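You operate a simulated robot arm through the tools that you are given. There is no shell and no other tool.

You run a simulated robot arm. Do the job below in one go: nothing can be reset, and whatever is moved stays where it is left.

TASK
Wet the sponge in cold water and wipe the tea stain off the draining board.
Fine: turn the tap off and put the sponge back. What is to be rubbed or washed off counts as gone when no trace of it is left.

It is judged by the outcome, as a careful person would: the job done as asked, and still so three seconds after it is handed in. It fails if anything else is knocked over, pushed out of place, dropped, spilled or broken.

THE ROBOT
A 7-joint arm with a two-finger parallel gripper, fixed in place. Base frame: the origin is on the floor under the middle of its stand, x ahead of it, y to its left, z up; the work surface is at about z = 900. Units: mm, degrees, N and s.
With the tool pointing down near the work surface it reaches from about 440 to 900 mm from the base axis. Its first joint turns from -17.0 to 126.0 degrees. Payload 1.57 kg.
Tool frame: the origin (TCP) lies between the finger pads and is the grasp point; the fingertips stand 30 mm ahead of it; z points along the fingers, y is the line along which they close. The gripper opens to 80 mm. The fingers are 17 mm wide and 12 mm thick; the gripper's body (40 by 82 mm) begins 80 mm behind the TCP.
Orientation is that of the tool frame in the base frame, as [roll, pitch, yaw] about the fixed x, y, z axes, in that order (R = Rz(yaw) Ry(pitch) Rx(roll)). With the fingers straight down and closing along the base's y, the tool's x points along the base's -x, its y along +y and its z along -z.

THE INTERFACE
- The arm moves only by the tool play_rows. Its argument "steps" is a list of rows, each a list of 3 entries, a list of its own where there are three numbers: the shift along the base's x, y, z in mm, then the turn, a rotation vector about the base's x, y, z in degrees, then the finger opening in mm, from 0 to 80. In form: [[[dx, dy, dz], [rx, ry, rz], hand], ...]. A call has 1 to 20 rows; each row is the pose to reach, as a shift and turn from the pose commanded when the call began. Each row takes 0.2 s and may step no farther than 50 mm and 8.6 degrees from the row before; otherwise, or with a gripper value out of range, the whole call is refused. A pose out of reach is approached as far as the arm can. The call stops where the force on the tool passes 40 N (or 10 N more than at its start, if that is more) or the arm is blocked; 0.2 s more then pass. Each finger travels about 45 mm/s and halts on what it meets, pressing with about 38 N; the grip force reading is that of the motor and also rises with nothing between the fingers. The clock runs only during rows and for 0.2 s after the last one: add rows that repeat a pose to give the fingers time. The reply holds the time, the measured pose of the TCP, the force on the tool along the base axes, the opening and the grip force, in the units named above and with some noise, with the torque about the TCP (base axes, N m) and any sound that the robot's microphone picked up, and new pictures: "views" is both (left out), scene, wrist or none.
- Cameras (640 x 400 px; columns grow to the right, rows downward): "scene" is fixed at [50, -499.8, 1653.2]; the picture's right is [0.15, -0.99, 0.00], its down [-0.73, -0.11, -0.67] and it looks along [0.67, 0.10, -0.74] (base axes); focal length 281 px, centre (320, 200). "wrist" rides on the gripper at [72, -7, -122] in the tool frame; the picture's right is [0.09, 1.00, 0.00], its down [-0.84, 0.08, -0.54] and it looks along [-0.54, 0.05, 0.84] (tool axes); focal length 238 px, centre (320, 200).
- lift_body(by): slides the trunk up (or, below 0, down) by that many mm; the arm rides with it, the base frame stays. It gives what a move gives, with no picture.
- probe_pixels(camera, pixels): for up to 12 pixels [column, row] of the newest picture of that camera ("zoom" is the newest enlarged one), the place [x, y, z] in the base frame of the surface seen there, good to about 3 mm. It takes no simulated time.
- zoom(camera, box): a new picture of the part [left, top, right, bottom] of that camera's present view, enlarged. It takes no simulated time.
- hand_in(): hands the job in; it is judged then, once.

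Unless the task says otherwise, let go and move clear before handing in.

The tools are called after "Call:" as a command line: name --argument value ..., lists and objects as JSON in quotes. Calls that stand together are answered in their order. play_rows: Moves the arm, as the interface text tells. Its arguments: {"type":"object","properties":{"steps":{"type":"array"},"views":{"type":"string","enum":["both","scene","wrist","none"]}},"required":["steps"]} The other tools are called the same way: lift_body (by) moves the trunk up or down; probe_pixels (camera, pixels) gives the place of the surface under pixels of a picture; zoom (camera, box) takes an enlarged picture of a part of a camera's view; hand_in () hands the job in.

At the start:

```text
t: 0.0
position: [708.7, -34.9, 1188.3]
ee_rot: [180.0, 0.0, -180.0]
contact_force: [0.1, -0.3, 0.6]
torque: [0.0, -0.02, 0.01]
grip_width: 80.0
gripper_force: 0.0
trunk travel left (down, up): [-725.0, 65.0]
```

scene: 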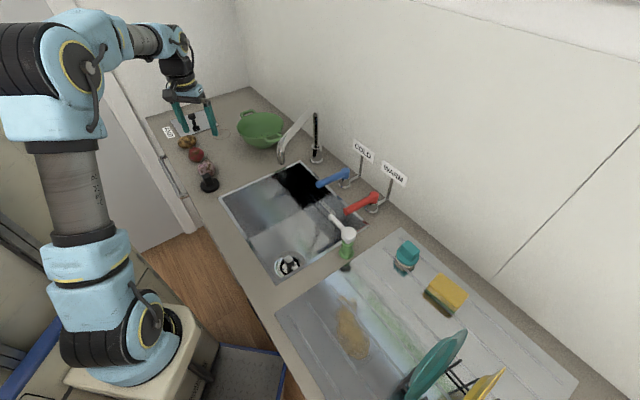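
wrist: 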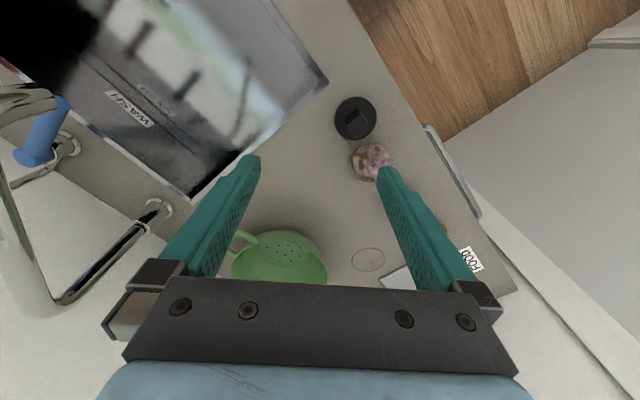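

The scene shows the sink, with the blue (cold) lever near (333,178) and the red (warm) lever near (360,203). The draining board has a brown stain near (350,330), and the yellow sponge sits near (445,293). I'll zoom in and probe before moving anything.

Call:
zoom --camera "scene" --box '[200, 100, 440, 250]'

Call:
zoom --camera "scene" --box '[260, 220, 580, 400]'

Call:
probe_pixels --camera "scene" --pixels '[[333, 178], [347, 172], [316, 186], [360, 203], [376, 196], [345, 213], [282, 160], [312, 116], [445, 290], [407, 252], [350, 330], [350, 262]]'

```text
2.67 times, centred on (320, 175) of scene
```

zoom: 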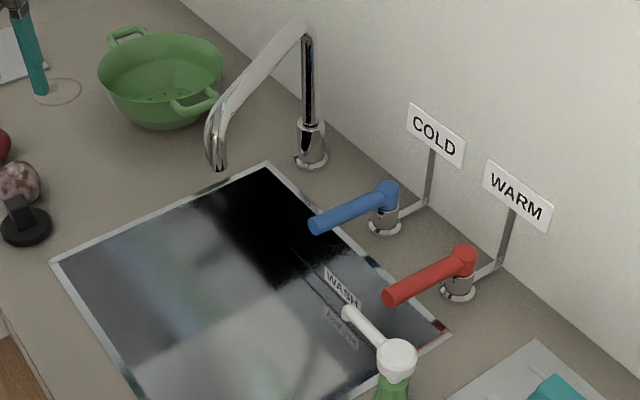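

```text
2.00 times, centred on (420, 310) of scene
```

zoom: 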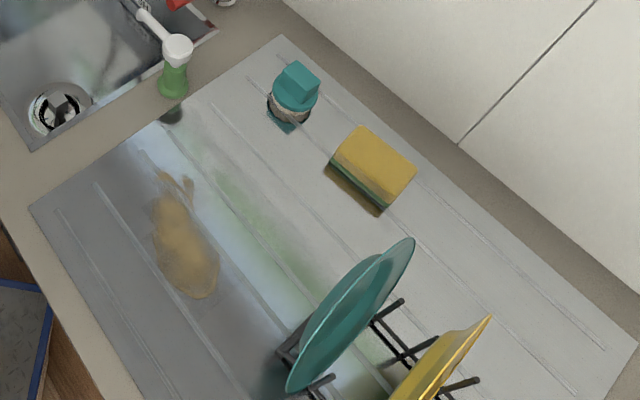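

```text
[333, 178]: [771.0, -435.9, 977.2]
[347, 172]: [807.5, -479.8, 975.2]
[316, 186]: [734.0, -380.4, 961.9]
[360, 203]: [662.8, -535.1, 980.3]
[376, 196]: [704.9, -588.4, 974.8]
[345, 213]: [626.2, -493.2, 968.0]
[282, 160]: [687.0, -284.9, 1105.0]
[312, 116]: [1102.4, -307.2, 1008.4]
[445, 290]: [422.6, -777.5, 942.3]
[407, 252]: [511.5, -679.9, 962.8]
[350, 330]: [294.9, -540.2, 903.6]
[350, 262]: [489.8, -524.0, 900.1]
```

The blue lever carries the COLD sign and the red one carries WARM. I'll look closer at the sponge, the stain and the tap to measure them.

Call:
zoom --camera "scene" --box '[380, 220, 500, 340]'

Call:
probe_pixels --camera "scene" --pixels '[[440, 274], [467, 289], [457, 307], [426, 291], [424, 298], [450, 317], [340, 308], [353, 310], [338, 330], [340, 350], [360, 367], [370, 350]]'

Call:
zoom --camera "scene" --box '[300, 280, 400, 400]'

Call:
zoom --camera "scene" --box '[260, 90, 400, 230]'

```text
3.33 times, centred on (440, 280) of scene
```

zoom: 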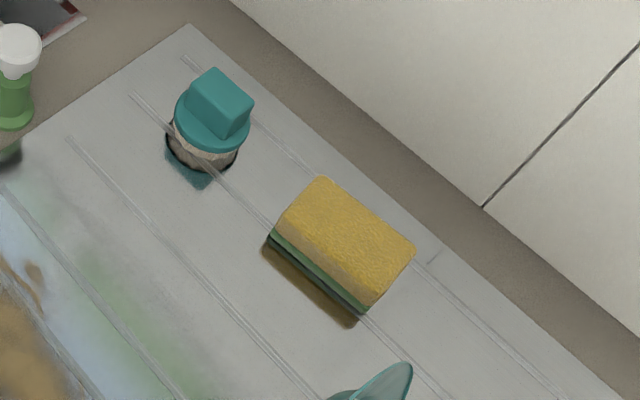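

```text
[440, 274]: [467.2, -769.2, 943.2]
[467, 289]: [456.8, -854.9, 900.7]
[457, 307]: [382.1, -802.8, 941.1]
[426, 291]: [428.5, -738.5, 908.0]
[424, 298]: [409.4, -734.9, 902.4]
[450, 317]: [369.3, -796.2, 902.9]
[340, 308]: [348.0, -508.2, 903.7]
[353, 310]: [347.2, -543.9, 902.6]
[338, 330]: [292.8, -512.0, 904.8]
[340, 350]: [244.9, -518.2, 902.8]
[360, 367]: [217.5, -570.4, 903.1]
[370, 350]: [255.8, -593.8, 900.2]
```

```text
3.33 times, centred on (350, 340) of scene
```

zoom: 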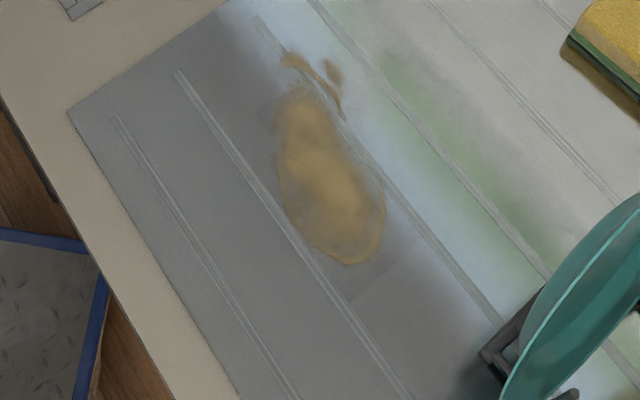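

```text
2.86 times, centred on (330, 160) of scene
```

zoom: 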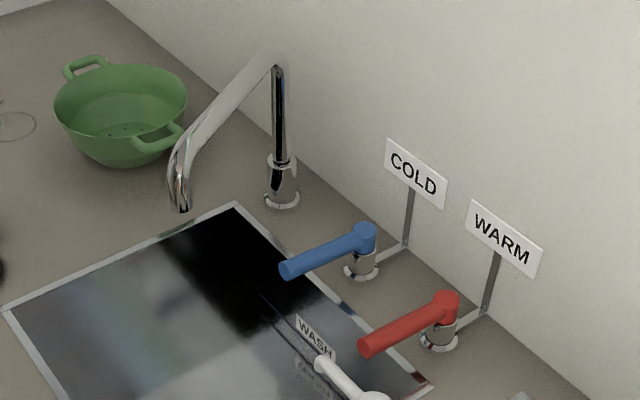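

Call:
zoom --camera "scene" --box '[390, 230, 486, 330]'

```text
4.00 times, centred on (438, 280) of scene
```

zoom: 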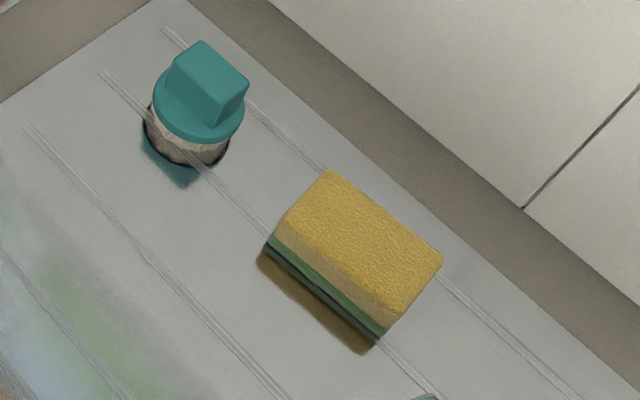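

I'll probe the sponge's corners and the board around it.

Call:
probe_pixels --camera "zoom" --pixels '[[330, 176], [436, 256], [392, 306], [282, 222], [360, 240], [272, 240], [378, 328], [330, 268], [335, 287], [320, 300], [205, 90], [195, 165]]'

Call:
zoom --camera "scene" --box '[310, 290, 390, 370]'

```text
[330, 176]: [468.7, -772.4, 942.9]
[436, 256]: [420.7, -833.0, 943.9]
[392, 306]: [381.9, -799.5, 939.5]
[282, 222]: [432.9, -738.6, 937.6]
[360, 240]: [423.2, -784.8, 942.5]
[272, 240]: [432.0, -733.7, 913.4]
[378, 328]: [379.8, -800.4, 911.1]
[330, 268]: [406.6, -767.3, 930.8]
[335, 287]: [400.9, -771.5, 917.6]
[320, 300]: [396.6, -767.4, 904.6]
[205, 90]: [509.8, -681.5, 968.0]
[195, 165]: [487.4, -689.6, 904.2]
```

```text
5.00 times, centred on (350, 330) of scene
```

zoom: 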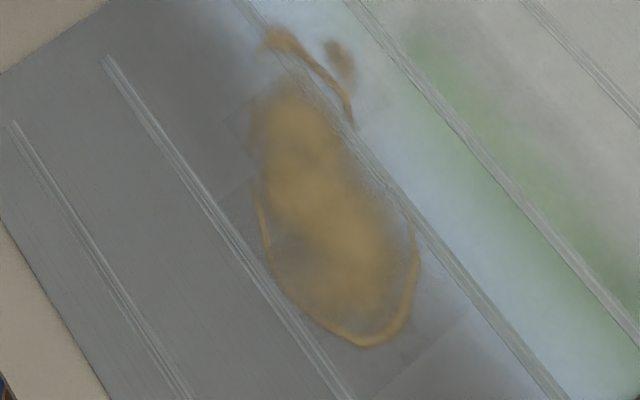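

I'll probe the stain outline in this zoom, then the counter and sink edges, to work out directions.

Call:
probe_pixels --camera "zoom" --pixels '[[265, 38], [285, 32], [335, 42], [353, 75], [352, 122], [255, 105], [262, 220], [300, 310], [365, 345], [415, 280], [412, 225], [340, 140]]'

Call:
probe_pixels --camera "scene" --pixels '[[220, 197], [299, 163], [366, 228], [275, 283], [276, 315], [398, 230], [575, 382], [288, 264], [290, 200], [345, 240], [343, 232], [330, 213]]'

Call:
zoom --camera "scene" --box '[300, 130, 420, 230]'

```text
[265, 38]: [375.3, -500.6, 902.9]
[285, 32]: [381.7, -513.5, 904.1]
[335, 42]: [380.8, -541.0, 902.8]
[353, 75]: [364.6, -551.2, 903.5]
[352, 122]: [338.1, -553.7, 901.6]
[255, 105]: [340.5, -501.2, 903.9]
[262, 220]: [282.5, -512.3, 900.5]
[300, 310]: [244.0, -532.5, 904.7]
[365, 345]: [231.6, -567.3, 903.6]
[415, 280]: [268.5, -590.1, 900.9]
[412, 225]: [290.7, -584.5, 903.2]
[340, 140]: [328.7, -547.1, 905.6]
```

```text
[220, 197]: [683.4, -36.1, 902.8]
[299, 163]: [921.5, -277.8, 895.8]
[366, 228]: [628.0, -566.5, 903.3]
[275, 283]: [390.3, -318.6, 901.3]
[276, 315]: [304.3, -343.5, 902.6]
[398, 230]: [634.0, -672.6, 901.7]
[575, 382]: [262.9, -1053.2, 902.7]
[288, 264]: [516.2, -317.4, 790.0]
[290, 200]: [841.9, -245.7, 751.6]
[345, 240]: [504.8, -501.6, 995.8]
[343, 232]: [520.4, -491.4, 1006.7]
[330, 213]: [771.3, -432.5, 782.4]
```

```text
4.00 times, centred on (360, 180) of scene
```

zoom: 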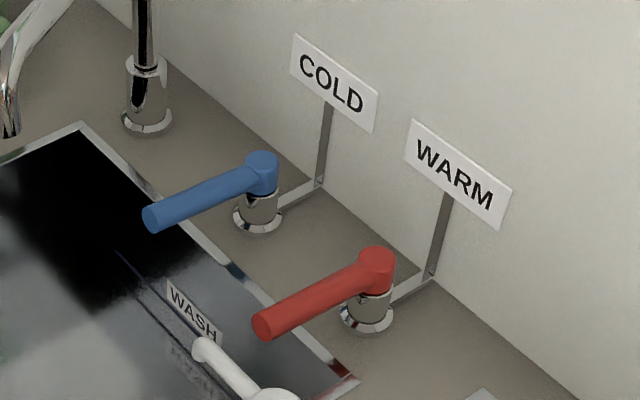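

The counter is turned 45° from the base: the wall runs along (-0.707,-0.707). I'll measure the cold lever precisely.

Call:
probe_pixels --camera "zoom" --pixels '[[152, 218], [160, 207], [158, 226], [200, 192], [205, 205], [240, 178], [262, 158], [268, 185], [258, 208], [258, 225], [10, 125], [148, 122]]'

Call:
probe_pixels --camera "zoom" --pixels '[[265, 325], [320, 295], [376, 258], [370, 300], [365, 320], [320, 182], [340, 85], [325, 130], [430, 275], [213, 350], [370, 125], [295, 70]]'

```text
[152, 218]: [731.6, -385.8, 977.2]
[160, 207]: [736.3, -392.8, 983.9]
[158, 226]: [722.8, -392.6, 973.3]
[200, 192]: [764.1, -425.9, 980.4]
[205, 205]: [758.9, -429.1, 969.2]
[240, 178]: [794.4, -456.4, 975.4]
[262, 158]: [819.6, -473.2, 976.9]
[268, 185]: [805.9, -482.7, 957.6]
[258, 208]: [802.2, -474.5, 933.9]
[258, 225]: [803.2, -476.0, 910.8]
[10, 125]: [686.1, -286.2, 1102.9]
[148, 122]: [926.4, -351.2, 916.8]
```

```text
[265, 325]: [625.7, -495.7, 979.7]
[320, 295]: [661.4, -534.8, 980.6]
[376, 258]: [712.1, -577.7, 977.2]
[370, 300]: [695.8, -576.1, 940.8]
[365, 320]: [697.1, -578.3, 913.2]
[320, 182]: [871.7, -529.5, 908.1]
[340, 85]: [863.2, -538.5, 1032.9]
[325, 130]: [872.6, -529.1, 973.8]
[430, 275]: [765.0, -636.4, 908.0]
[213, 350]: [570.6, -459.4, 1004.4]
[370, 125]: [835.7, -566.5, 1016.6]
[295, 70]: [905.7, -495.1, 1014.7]
```

I have the cold lever's geometry: its tip is near (732,-386,975) and its pivot near (814,-478). Next I'll probe the arm's own links and the spout for clearances.

Call:
probe_pixels --camera "scene" --pixels '[[75, 40], [45, 100], [145, 40], [175, 65], [160, 60], [130, 340], [80, 200], [305, 113], [316, 120], [290, 135], [318, 150], [280, 152]]'

Call:
zoom --camera "scene" --box '[0, 0, 320, 200]'

```text
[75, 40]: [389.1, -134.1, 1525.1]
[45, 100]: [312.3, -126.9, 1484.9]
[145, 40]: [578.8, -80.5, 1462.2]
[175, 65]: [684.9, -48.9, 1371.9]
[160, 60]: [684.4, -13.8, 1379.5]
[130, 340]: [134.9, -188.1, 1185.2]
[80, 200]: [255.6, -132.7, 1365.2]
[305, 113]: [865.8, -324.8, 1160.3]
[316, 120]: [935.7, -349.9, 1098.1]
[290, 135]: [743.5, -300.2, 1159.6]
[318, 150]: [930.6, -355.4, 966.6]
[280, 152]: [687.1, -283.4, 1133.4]
```

```text
2.00 times, centred on (160, 100) of scene
```

zoom: 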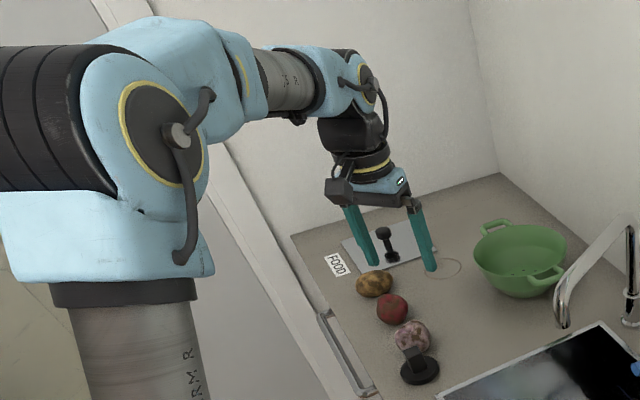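

The spout pipe tops out near z=1165, with its mouth at about (687,-284). I'll route around its base side and stop high above the cold lever, then look.

Call:
play_rows --steps '[[[-40, -30, 0], [0, 0, -3], 80], [[-80, -60, 0], [0, 0, -6], 80], [[-110, -95, 0], [0, 0, -9], 80], [[-125, -140, 0], [0, 0, -12], 80], [[-128, -188, 0], [0, 0, -15], 80], [[-128, -236, 0], [0, 0, -18], 80], [[-128, -284, 0], [0, 0, -21], 80], [[-128, -332, 0], [0, 0, -25], 80], [[-118, -375, 0], [0, 0, -25], 80], [[-80, -380, 0], [0, 0, -25], 80], [[-40, -380, 0], [0, 0, -25], 80], [[0, -380, 0], [0, 0, -25], 80], [[41, -379, 0], [0, 0, -25], 80], [[41, -379, 0], [0, 0, -25], 80]]'

```text
t: 3.0
position: [747.9, -413.1, 1188.5]
ee_rot: [179.9, 0.0, 155.0]
contact_force: [-0.4, -0.2, -0.4]
torque: [-0.01, -0.01, -0.03]
grip_width: 79.9
gripper_force: 0.1
trunk travel left (down, up): [-725.0, 65.0]
```

scene: 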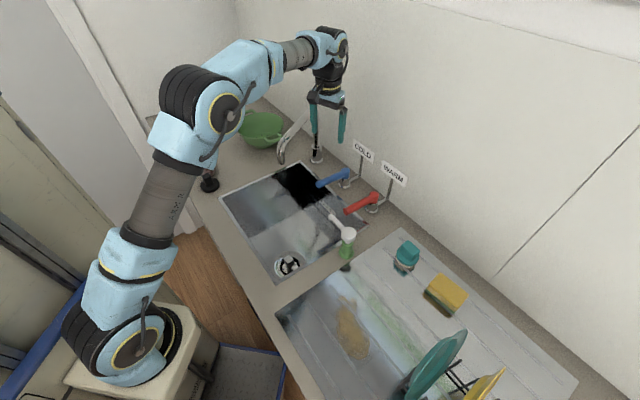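
wrist: 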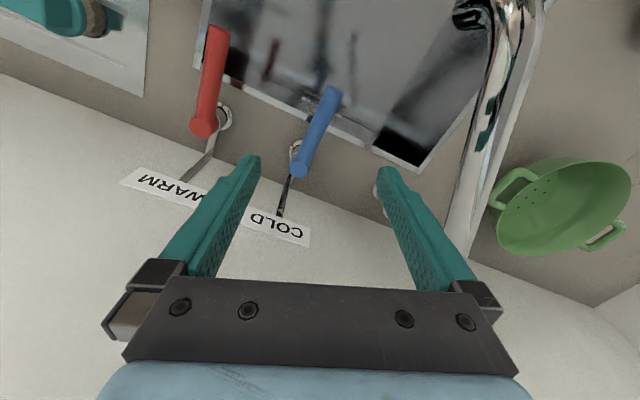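

The arm is over the cold lever; in the wrist picture its tip is at (331,95) and its pivot at (300,168). I'll refine the lever's position from this side view.

Call:
probe_pixels --camera "wrist" --pixels '[[331, 93], [325, 107], [316, 130], [309, 150], [300, 168], [321, 128], [310, 128], [296, 150], [393, 205], [490, 20], [480, 150], [452, 220]]'

Call:
zoom --camera "wrist" --box '[220, 60, 420, 185]'

```text
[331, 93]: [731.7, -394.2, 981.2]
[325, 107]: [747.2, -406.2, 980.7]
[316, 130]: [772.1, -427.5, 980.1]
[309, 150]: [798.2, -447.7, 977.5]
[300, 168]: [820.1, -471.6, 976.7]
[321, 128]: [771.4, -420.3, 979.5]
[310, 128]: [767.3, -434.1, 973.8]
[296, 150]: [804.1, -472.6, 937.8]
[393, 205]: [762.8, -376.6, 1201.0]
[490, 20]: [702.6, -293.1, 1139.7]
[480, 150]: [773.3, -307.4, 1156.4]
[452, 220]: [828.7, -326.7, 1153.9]
```

```text
3.20 times, centred on (320, 122) of wrist
```

zoom: 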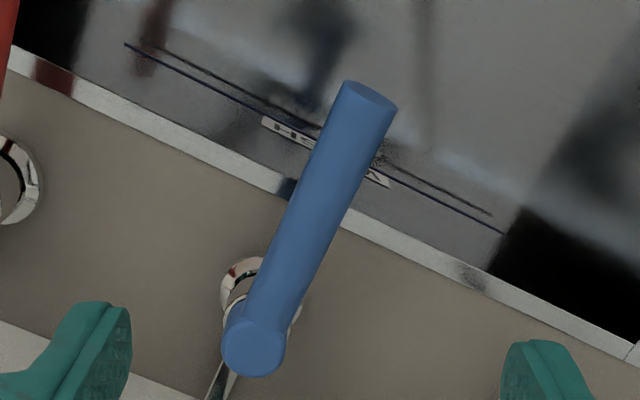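

The lever is level, about 118 mm long, with its top at z≈980. I'll descend with the fingers straddling it.

Call:
play_rows --steps '[[[3, 3, -45], [0, 0, 0], 80], [[3, 3, -90], [0, 0, 0], 80], [[3, 3, -130], [0, 0, 0], 80], [[3, 3, -165], [0, 0, 0], 80], [[3, 3, -190], [0, 0, 0], 80], [[3, 3, -206], [0, 0, 0], 80], [[3, 3, -206], [0, 0, 0], 80]]'

```text
t: 4.6
position: [752.8, -410.1, 983.4]
ee_rot: [180.0, 0.0, 155.0]
contact_force: [-0.9, -1.2, -0.4]
torque: [0.01, 0.01, 0.04]
grip_width: 80.0
gripper_force: 0.1
trunk travel left (down, up): [-725.0, 65.0]
```

scene: 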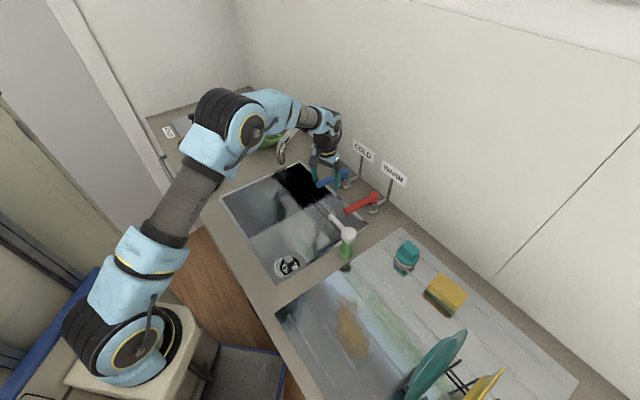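
wrist: 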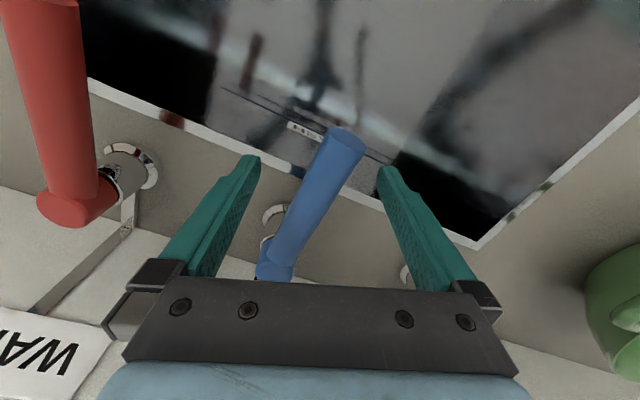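

The fingers straddle the lever with no contact. I'll push it gently towards the red lever along an arc and watch the force.

Call:
play_rows --steps '[[[-3, -3.5, 0], [0, 0, 0], 80], [[-6.6, -7.5, 0], [0, 0, 0], 80], [[-9.5, -11.5, 0], [0, 0, 0], 80], [[-11.9, -15.1, 0], [0, 0, 0], 80], [[-14.3, -19.2, 0], [0, 0, 0], 80], [[-16.4, -23.2, 0], [0, 0, 0], 80], [[-18.3, -27.5, 0], [0, 0, 0], 80], [[-20, -31.8, 0], [0, 0, 0], 80]]'

```text
t: 6.2
position: [741.3, -426.5, 983.7]
ee_rot: [179.2, 0.2, 155.4]
contact_force: [6.4, 9.4, -0.7]
torque: [-0.01, -0.12, -0.22]
grip_width: 80.1
gripper_force: 0.0
trunk travel left (down, up): [-725.0, 65.0]
stopped in row 8: the force on the tool passed its limit at 44 N (the readings are from after the stop); the commanded pose is now the measured one
```

scene: 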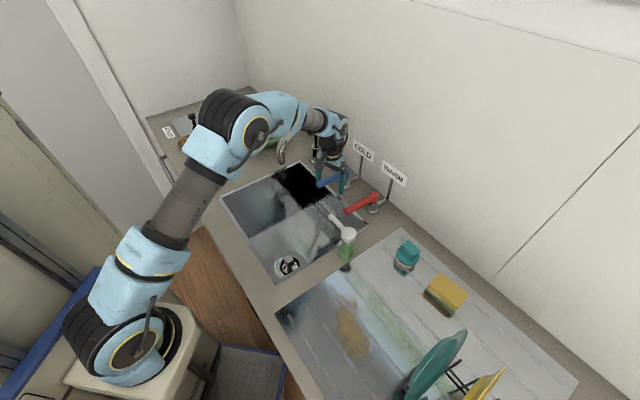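
wrist: 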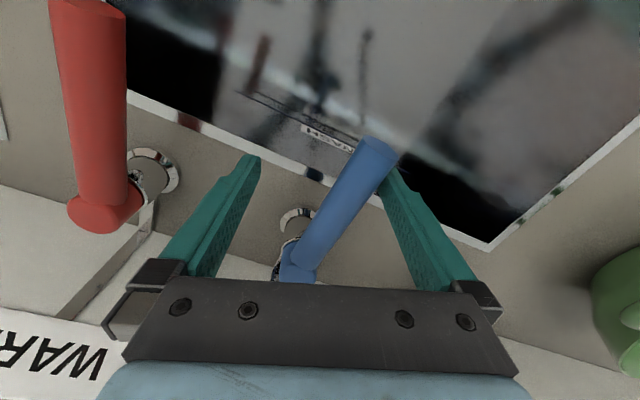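

The lever doesn't yield towards the red side: it stopped at 44 N, so that looks like its off-stop. I'll lift clear, close the fingers, and come down on the red side to push it towards the spout.

Call:
play_rows --steps '[[[4, 4, 8], [0, 0, 0], 80], [[4, 4, 48], [0, 0, 0], 80], [[0, 2, 55], [0, 0, 8], 60], [[-5, 0, 55], [0, 0, 16], 40], [[-10, -1, 55], [0, 0, 24], 20], [[-16, -2.6, 55], [0, 0, 32], 0], [[-16, -2.6, 55], [0, 0, 40], 0], [[-16, -2.6, 55], [0, 0, 47], 0], [[-16, -2.6, 55], [0, 0, 47], 0], [[-16, -2.6, 30], [0, 0, 47], 0], [[-16, -2.6, 0], [0, 0, 47], 0], [[-16, -2.6, 0], [0, 0, 47], 0]]'

```text
t: 8.8
position: [723.2, -429.0, 982.7]
ee_rot: [179.5, 0.0, -157.6]
contact_force: [-0.2, -0.8, 0.4]
torque: [0.01, 0.03, -0.02]
grip_width: 0.3
gripper_force: 21.0
trunk travel left (down, up): [-725.0, 65.0]
```

scene: 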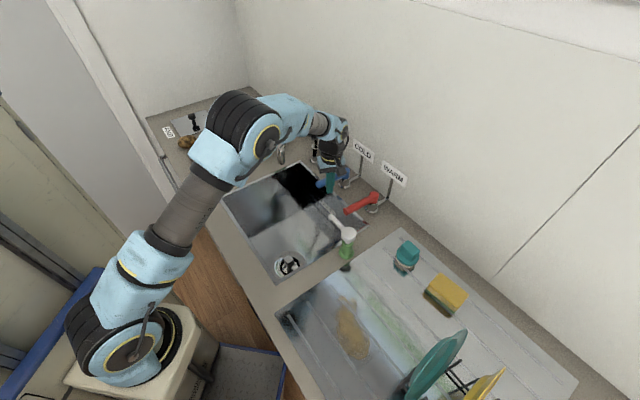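
wrist: 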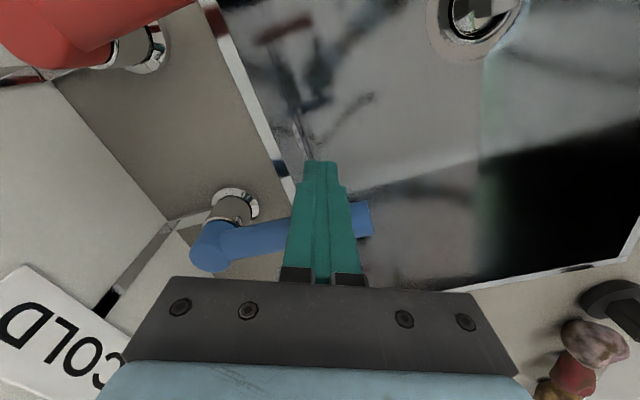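

The closed fingers are on the red side of the lever, in front of it in the wrist view. I'll push slowly towards the spout, watching force and sound.

Call:
play_rows --steps '[[[3.4, 6.5, 0], [0, 0, 0], 0], [[7.1, 12.5, 0], [0, 0, 0], 0], [[9.2, 15.4, 0], [0, 0, 0], 0], [[11.3, 18.2, 0], [0, 0, 0], 0], [[13.5, 20.9, 0], [0, 0, 0], 0], [[15.8, 23.5, 0], [0, 0, 0], 0], [[18.2, 26.1, 0], [0, 0, 0], 0], [[20.7, 28.6, 0], [0, 0, 0], 0]]'

```text
t: 10.6
position: [743.8, -403.0, 983.7]
ee_rot: [179.4, 0.0, -157.6]
contact_force: [-0.3, -1.5, -0.8]
torque: [0.01, -0.06, -0.01]
grip_width: 0.0
gripper_force: 21.5
trunk travel left (down, up): [-725.0, 65.0]
```

scene: 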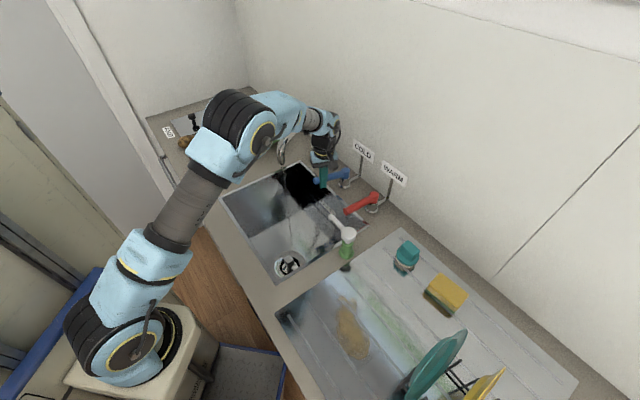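
wrist: 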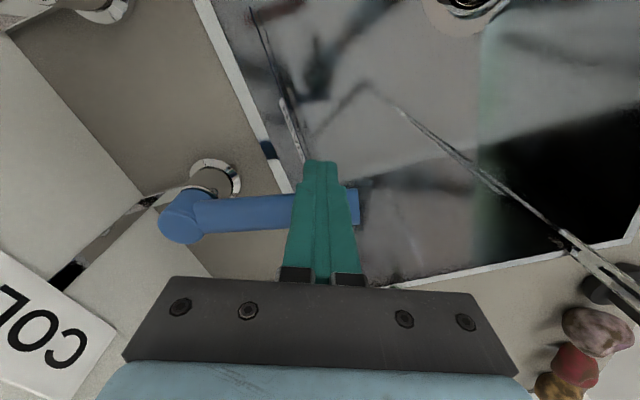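

The lever moved with almost no force, and a thin line that may be water has appeared in the wrist picture around (400,110)–(600,260). I'll zoom in on the spout.

Call:
zoom --camera "scene" --box '[240, 110, 360, 230]'

Call:
zoom --camera "wrist" --box '[300, 50, 640, 300]'

```text
3.33 times, centred on (300, 170) of scene
```

zoom: 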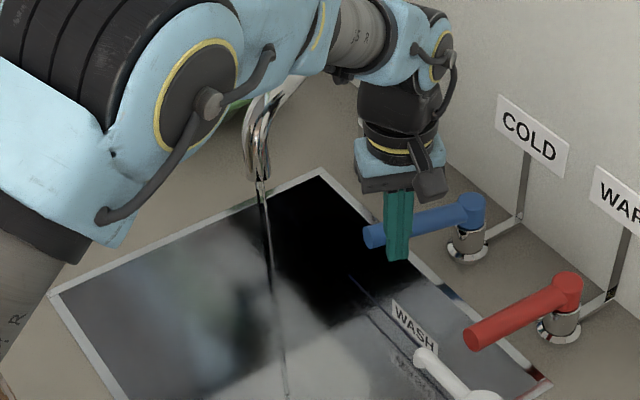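

```text
1.60 times, centred on (470, 175) of wrist
```

zoom: 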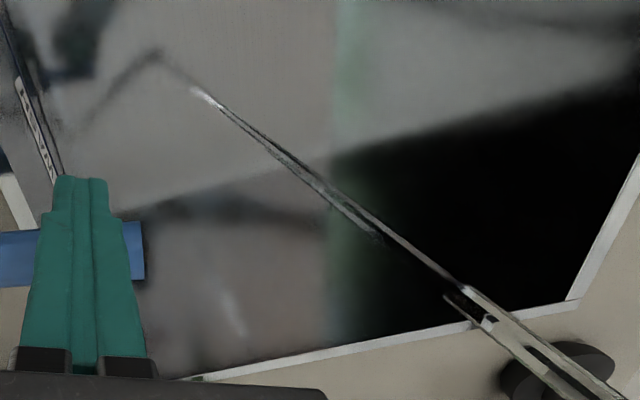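

Cold water is running as a thin stream from the spout. I'll open the lever a little further for a better flow.

Call:
play_rows --steps '[[[2.6, 2.4, 0], [0, 0, 0], 0], [[5.2, 4.7, 0], [0, 0, 0], 0], [[8, 6.9, 0], [0, 0, 0], 0], [[10.8, 9, 0], [0, 0, 0], 0], [[13.7, 11, 0], [0, 0, 0], 0], [[16.6, 13, 0], [0, 0, 0], 0], [[19.6, 14.8, 0], [0, 0, 0], 0], [[22.7, 16.5, 0], [0, 0, 0], 0]]'

Call:
zoom --camera "scene" --box '[240, 130, 360, 250]'

```text
t: 12.4
position: [766.2, -387.0, 983.0]
ee_rot: [179.4, -0.1, -157.6]
contact_force: [-0.2, -0.3, -1.0]
torque: [0.0, 0.0, -0.03]
grip_width: 0.0
gripper_force: 21.7
trunk travel left (down, up): [-725.0, 65.0]
```

scene: 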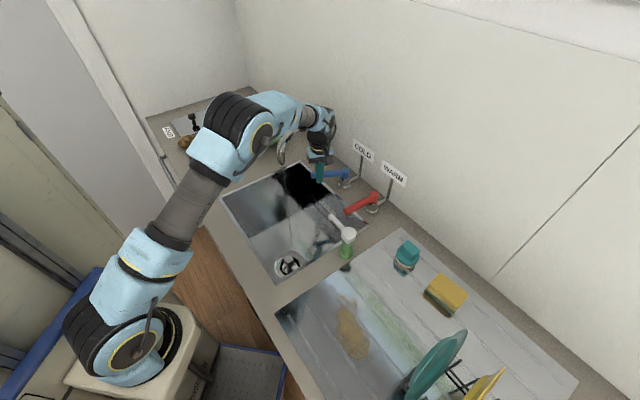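
wrist: 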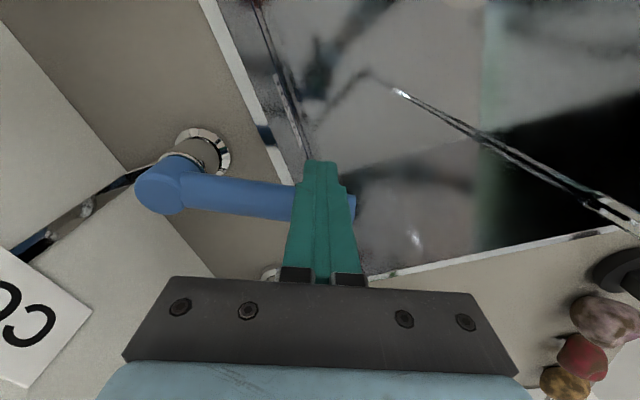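

```text
3.33 times, centred on (300, 190) of scene
```

zoom: 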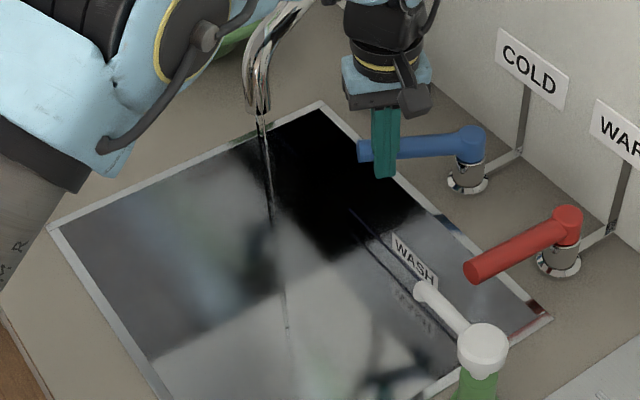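

Water is running well, falling from the mouth at zoom pixel (262,115). I'll probe the mouth and the stream line, so I know where to hold the sponge.

Call:
probe_pixels --camera "zoom" --pixels '[[262, 110], [257, 95], [266, 106], [266, 180], [272, 230], [287, 328], [280, 280]]'

Call:
probe_pixels --camera "wrist" --pixels '[[400, 92], [450, 120], [500, 148], [600, 205], [620, 218]]'

```text
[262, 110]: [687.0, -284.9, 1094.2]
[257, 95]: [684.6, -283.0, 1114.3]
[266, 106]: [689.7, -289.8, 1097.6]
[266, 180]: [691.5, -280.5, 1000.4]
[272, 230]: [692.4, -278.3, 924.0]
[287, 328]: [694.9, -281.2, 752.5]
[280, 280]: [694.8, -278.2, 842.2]
```

```text
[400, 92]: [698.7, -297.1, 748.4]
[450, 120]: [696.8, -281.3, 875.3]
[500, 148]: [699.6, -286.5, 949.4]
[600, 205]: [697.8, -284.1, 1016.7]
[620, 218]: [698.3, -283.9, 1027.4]
```

The stream is at about (695,-282). I'll back off the lever, lift, and travel to above the sponge, turning the hand so the fingers close across its short side.

Call:
play_rows --steps '[[[-6, -4, 0], [0, 0, 0], 0], [[-10, -10, 40], [0, 0, 0], 0], [[-15, -15, 80], [0, 0, -8], 0], [[-20, -20, 115], [0, 0, -16], 0], [[-50, -55, 115], [0, 0, -24], 20], [[-80, -90, 115], [0, 0, -32], 40], [[-110, -125, 115], [0, 0, -40], 60], [[-140, -160, 115], [0, 0, -48], 80], [[-170, -195, 115], [0, 0, -56], 80], [[-200, -230, 115], [0, 0, -64], 80], [[-230, -265, 115], [0, 0, -72], 80], [[-260, -300, 115], [0, 0, -80], 80], [[-290, -335, 115], [0, 0, -88], 80], [[-320, -370, 115], [0, 0, -96], 80], [[-343, -402, 115], [0, 0, -104], 80], [[-343, -402, 115], [0, 0, -112], 80], [[-343, -402, 115], [0, 0, -120], 80], [[-343, -402, 115], [0, 0, -128], 80], [[-343, -402, 115], [0, 0, -136], 80], [[-343, -402, 115], [0, 0, -144], 80]]'

```text
t: 16.6
position: [423.3, -789.7, 1098.7]
ee_rot: [179.4, 0.0, 58.2]
contact_force: [0.2, -0.7, -0.5]
torque: [-0.01, 0.01, -0.01]
grip_width: 80.1
gripper_force: 0.1
trunk travel left (down, up): [-725.0, 65.0]
```

scene: 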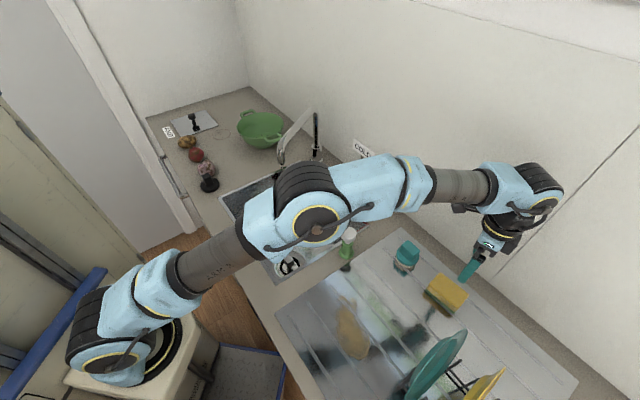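
wrist: 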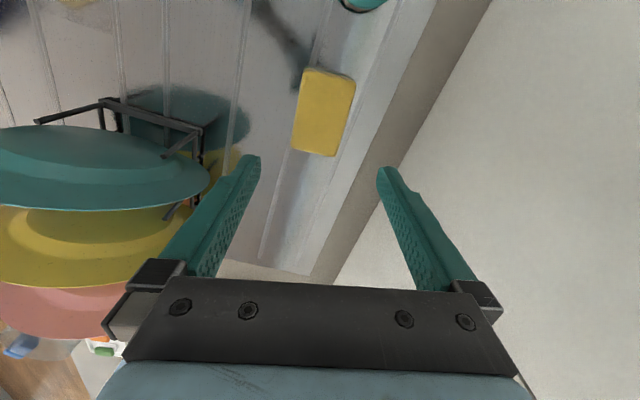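

The sponge sits at (325,112) in the wrist picture. I'll probe its corners from above, and check how far the wrist is from the wall.

Call:
probe_pixels --camera "wrist" --pixels '[[307, 72], [351, 81], [334, 153], [295, 145], [324, 112], [330, 75], [343, 117], [314, 149], [301, 108], [365, 5], [420, 60], [390, 120]]'

Call:
probe_pixels --camera "scene" --pixels '[[555, 185], [560, 195], [545, 205], [530, 165], [515, 190], [500, 175], [440, 345], [465, 332], [410, 385], [600, 160], [510, 225], [490, 240]]'

Call:
zoom --camera "wrist" --box '[240, 40, 400, 180]'

```text
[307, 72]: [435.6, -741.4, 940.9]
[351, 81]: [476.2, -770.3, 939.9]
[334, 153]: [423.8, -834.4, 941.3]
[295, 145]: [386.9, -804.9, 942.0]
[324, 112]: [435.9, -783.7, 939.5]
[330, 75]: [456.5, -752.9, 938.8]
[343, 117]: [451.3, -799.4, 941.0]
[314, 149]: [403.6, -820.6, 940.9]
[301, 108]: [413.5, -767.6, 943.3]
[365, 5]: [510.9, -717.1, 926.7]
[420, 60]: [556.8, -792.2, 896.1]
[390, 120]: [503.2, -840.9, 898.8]
```

```text
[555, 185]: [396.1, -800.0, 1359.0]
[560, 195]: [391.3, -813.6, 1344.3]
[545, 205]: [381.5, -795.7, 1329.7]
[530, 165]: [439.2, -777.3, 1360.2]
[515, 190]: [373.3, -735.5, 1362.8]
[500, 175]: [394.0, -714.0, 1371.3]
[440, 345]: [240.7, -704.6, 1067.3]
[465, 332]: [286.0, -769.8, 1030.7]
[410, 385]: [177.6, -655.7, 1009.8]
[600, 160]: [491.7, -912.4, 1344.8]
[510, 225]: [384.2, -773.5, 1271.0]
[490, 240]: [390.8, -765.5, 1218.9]
```

```text
2.86 times, centred on (320, 110) of wrist
```

zoom: 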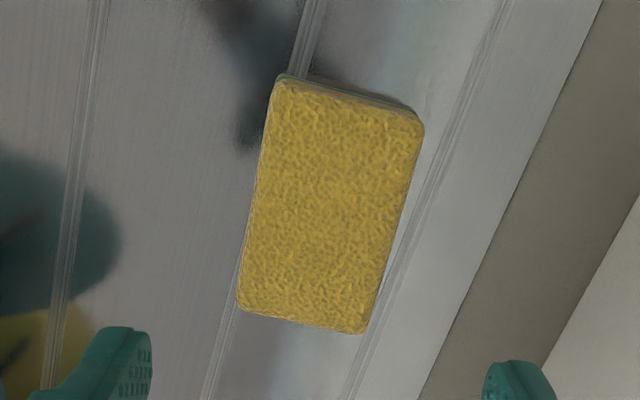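

The sponge centre is at about (428,-787), with its long axis at 52° and its top at z≈941. I'll align and descend to just above it, then check.

Call:
play_rows --steps '[[[3, 1.5, -20], [0, 0, -3], 80], [[5, 2.7, -60], [0, 0, -6], 80], [[5, 2.7, -95], [0, 0, -6], 80], [[5, 2.7, -110], [0, 0, -6], 80], [[5, 2.7, -110], [0, 0, -6], 80]]'

```text
t: 17.8
position: [430.4, -787.8, 987.0]
ee_rot: [179.3, 0.0, 52.3]
contact_force: [0.1, 0.3, -0.4]
torque: [0.0, 0.02, 0.03]
grip_width: 79.8
gripper_force: 0.0
trunk travel left (down, up): [-725.0, 65.0]
```

scene: 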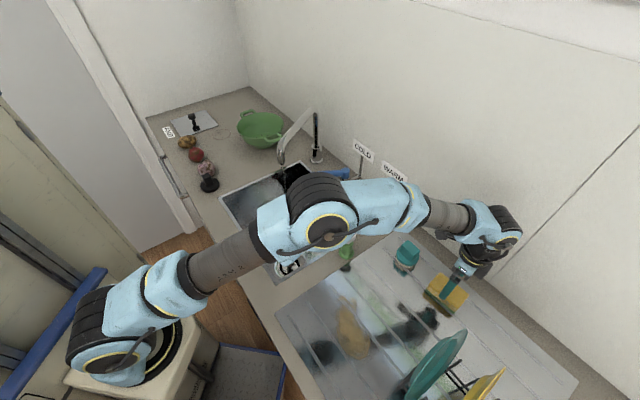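
wrist: 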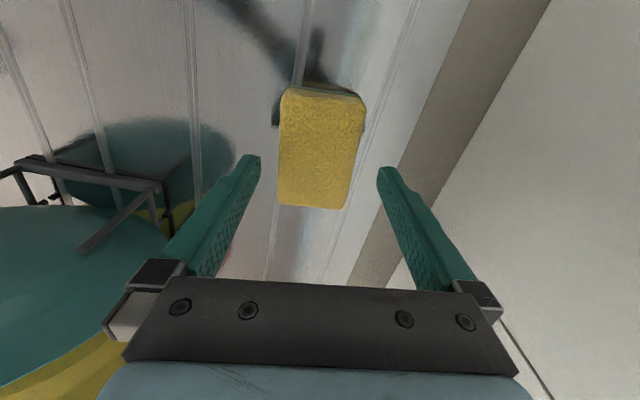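

The sponge is centred between the fingers. I'll go down to z≈945 and close on it.

Call:
play_rows --steps '[[[0, 0, -15], [0, 0, 0], 80], [[0, 0, -30], [0, 0, 0], 80], [[0, 0, -42], [0, 0, 0], 80], [[0, 0, -42], [0, 0, 0], 80], [[0, 0, -42], [0, 0, 0], 60], [[0, 0, -42], [0, 0, 0], 40], [[0, 0, -42], [0, 0, 0], 30], [[0, 0, -42], [0, 0, 0], 30], [[0, 0, -42], [0, 0, 0], 30]]'

```text
t: 19.8
position: [428.7, -786.5, 946.1]
ee_rot: [179.4, 0.1, 52.4]
contact_force: [0.1, 0.3, 0.2]
torque: [0.02, 0.01, -0.01]
grip_width: 59.5
gripper_force: 38.3
trunk travel left (down, up): [-725.0, 65.0]
```

scene: 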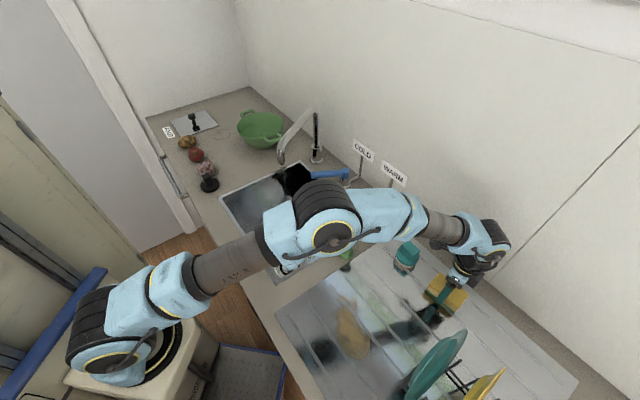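
wrist: 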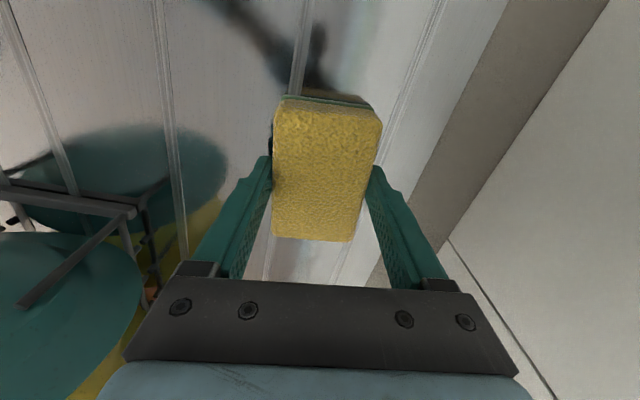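

The sponge is gripped (width 59.5, force 38 N); its home pose is (428.7,-786.5,946) at yaw 52.4. I'll lift it and carry it to the near side of the spout, turning the hand as I go.

Call:
play_rows --steps '[[[0, 0, 20], [0, 0, 0], 30], [[0, 0, 60], [0, 0, 0], 30], [[0, 0, 105], [0, 0, 0], 30], [[0, 0, 150], [0, 0, 0], 30], [[11, 42, 164], [0, 0, 8], 30], [[22, 84, 164], [0, 0, 16], 30], [[33, 127, 164], [0, 0, 24], 30], [[43, 170, 164], [0, 0, 32], 30], [[54, 214, 164], [0, 0, 40], 30], [[65, 258, 164], [0, 0, 48], 30], [[76, 302, 164], [0, 0, 56], 30], [[87, 346, 164], [0, 0, 64], 30], [[95, 388, 164], [0, 0, 72], 30], [[103, 432, 164], [0, 0, 80], 30], [[111, 476, 164], [0, 0, 88], 30], [[119, 520, 164], [0, 0, 96], 30], [[127, 560, 164], [0, 0, 104.5], 30], [[127, 560, 164], [0, 0, 104.5], 30]]'

```text
t: 23.6
position: [560.3, -224.2, 1110.1]
ee_rot: [179.5, 0.0, 157.0]
contact_force: [0.3, 0.3, 0.4]
torque: [-0.02, -0.04, -0.03]
grip_width: 29.8
gripper_force: 0.1
trunk travel left (down, up): [-725.0, 65.0]
```

scene: 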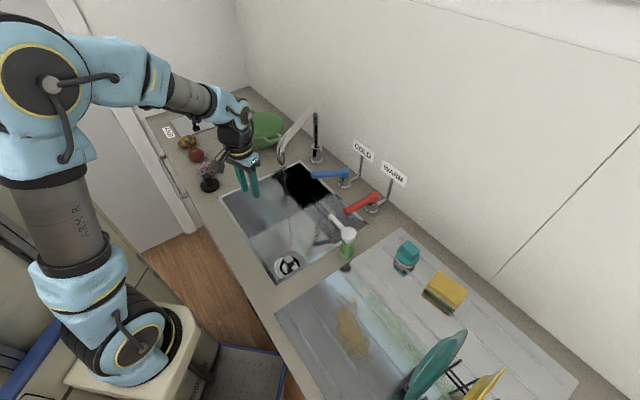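
wrist: 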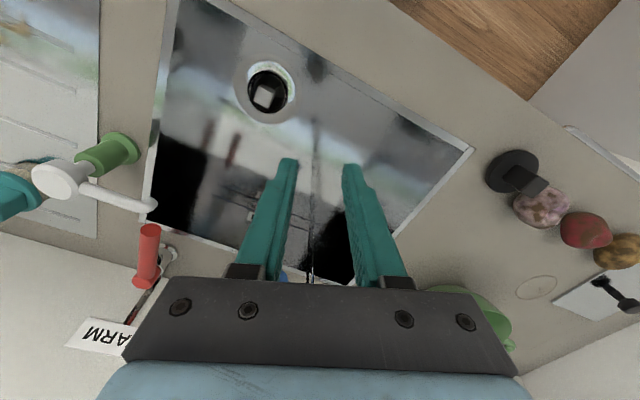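

The hand came away empty (width 29.8), and the sponge is still on the board at (445,293). I'll look closely at how it lies now.

Call:
zoom --camera "scene" --box '[390, 230, 486, 330]'

Call:
probe_pixels --camera "scene" --pixels '[[440, 274], [466, 293], [456, 307], [428, 287], [445, 290], [440, 300], [430, 296]]'

Call:
zoom --camera "wrist" --box '[200, 40, 420, 180]'

```text
4.00 times, centred on (438, 280) of scene
```

zoom: 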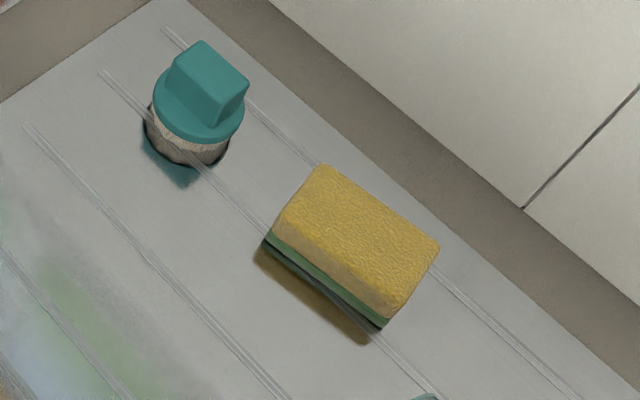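

```text
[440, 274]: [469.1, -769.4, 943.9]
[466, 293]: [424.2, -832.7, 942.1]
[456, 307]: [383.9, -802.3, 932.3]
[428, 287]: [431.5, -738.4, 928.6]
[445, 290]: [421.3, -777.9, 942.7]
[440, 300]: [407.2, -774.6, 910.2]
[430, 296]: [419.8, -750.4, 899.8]
```

```text
2.86 times, centred on (310, 110) of wrist
```

zoom: 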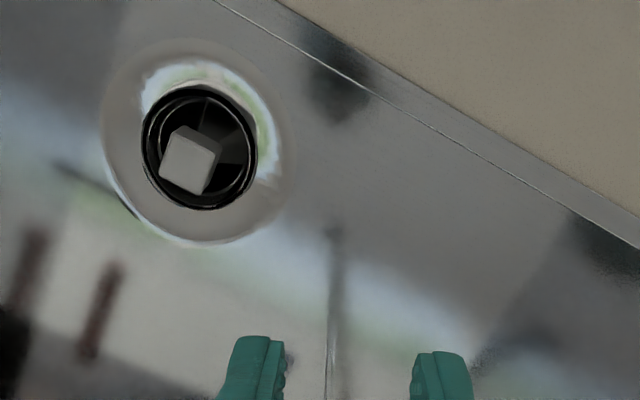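

The sponge slipped out and is lying almost exactly where it was. Before going back I'll check the drain, where there's a gray cube-like thing at (268,92) in the wrist view, in case the sink is filling.

Call:
zoom --camera "scene" --box '[240, 220, 340, 300]'

Call:
probe_pixels --camera "wrist" --pixels '[[268, 92], [262, 98], [252, 92], [280, 95], [285, 70], [300, 100], [340, 110], [312, 150], [312, 230], [420, 130], [235, 120], [512, 170]]'

```text
5.00 times, centred on (290, 260) of scene
```

zoom: 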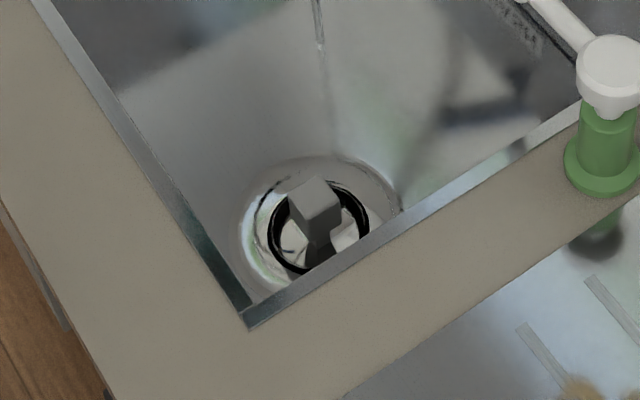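

```text
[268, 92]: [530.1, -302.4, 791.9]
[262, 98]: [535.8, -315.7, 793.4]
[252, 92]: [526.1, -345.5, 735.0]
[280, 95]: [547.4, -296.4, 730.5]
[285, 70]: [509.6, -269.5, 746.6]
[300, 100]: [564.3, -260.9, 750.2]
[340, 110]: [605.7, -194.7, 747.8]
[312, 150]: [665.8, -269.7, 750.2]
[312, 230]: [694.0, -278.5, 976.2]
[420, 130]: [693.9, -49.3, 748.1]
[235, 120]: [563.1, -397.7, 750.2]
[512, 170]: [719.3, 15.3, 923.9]
```

The object in the drain looks like a strainer knob, and the floor still probes dry at z≈750. I'll go back over the sponge for a second, more careful grasp.

Call:
play_rows --steps '[[[-8, -40, 0], [0, 0, -8], 30], [[-16, -84, 0], [0, 0, -16], 40], [[-24, -128, 0], [0, 0, -24], 60], [[-32, -172, 0], [0, 0, -32], 80], [[-40, -214, 0], [0, 0, -40], 80], [[-51, -258, 0], [0, 0, -48], 80], [[-62, -302, 0], [0, 0, -56], 80], [[-73, -346, 0], [0, 0, -64], 80], [[-84, -390, 0], [0, 0, -72], 80], [[-94, -433, 0], [0, 0, -80], 80], [[-105, -476, 0], [0, 0, -88], 80], [[-116, -518, 0], [0, 0, -96], 80], [[-130, -562, 0], [0, 0, -104.5], 80], [[-130, -562, -40], [0, 0, -104.5], 80], [[-130, -562, -70], [0, 0, -104.5], 80], [[-130, -562, -70], [0, 0, -104.5], 80]]'

Call:
zoom --camera "wrist" --box '[220, 40, 420, 190]'

```text
t: 27.0
position: [424.6, -785.9, 1039.4]
ee_rot: [179.4, 0.1, 52.3]
contact_force: [0.7, 0.6, -0.5]
torque: [-0.02, 0.01, -0.02]
grip_width: 80.0
gripper_force: 0.0
trunk travel left (down, up): [-725.0, 65.0]
```

scene: 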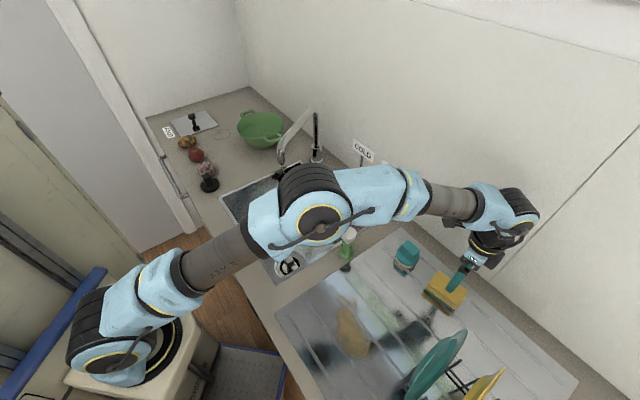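
wrist: 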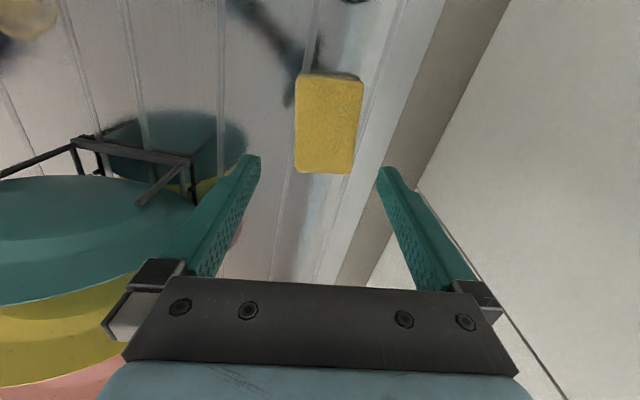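

```text
2.67 times, centred on (320, 115) of wrist
```

zoom: 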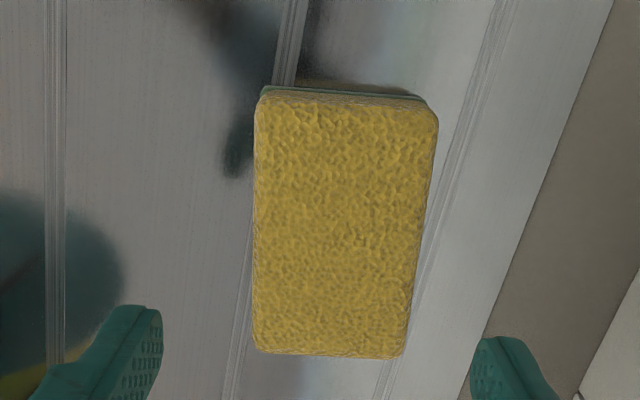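

The sponge now lies square to the hand, a few mm off-centre. I'll descend deeper this time (fingertips about 6 mm above the board), close fully, lift slightly and check.

Call:
play_rows --steps '[[[4, 1.5, -30], [0, 0, 0], 80], [[8, 3, -60], [0, 0, 0], 80], [[8, 3, -85], [0, 0, 0], 80], [[8, 3, -100], [0, 0, 0], 80], [[8, 3, -100], [0, 0, 0], 80], [[8, 3, -100], [0, 0, 0], 40], [[8, 3, -100], [0, 0, 0], 0], [[8, 3, -100], [0, 0, 0], 0], [[8, 3, -100], [0, 0, 0], 0], [[8, 3, -100], [0, 0, 0], 0], [[8, 3, -100], [0, 0, 0], 0]]' --views "wrist"

```text
t: 29.4
position: [434.5, -785.6, 939.6]
ee_rot: [179.4, 0.1, 52.4]
contact_force: [0.7, -0.5, 1.0]
torque: [0.0, 0.02, 0.03]
grip_width: 58.8
gripper_force: 37.9
trunk travel left (down, up): [-725.0, 65.0]
```

wrist: 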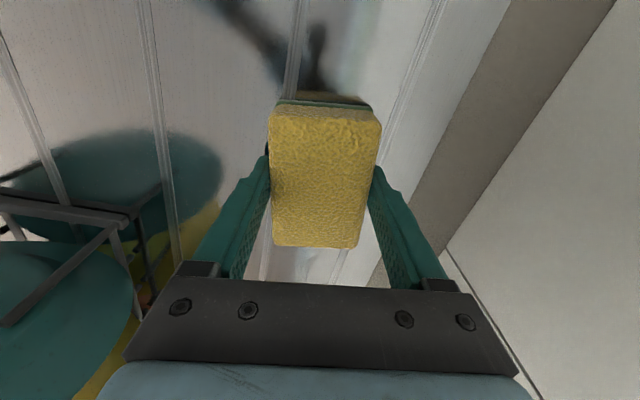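

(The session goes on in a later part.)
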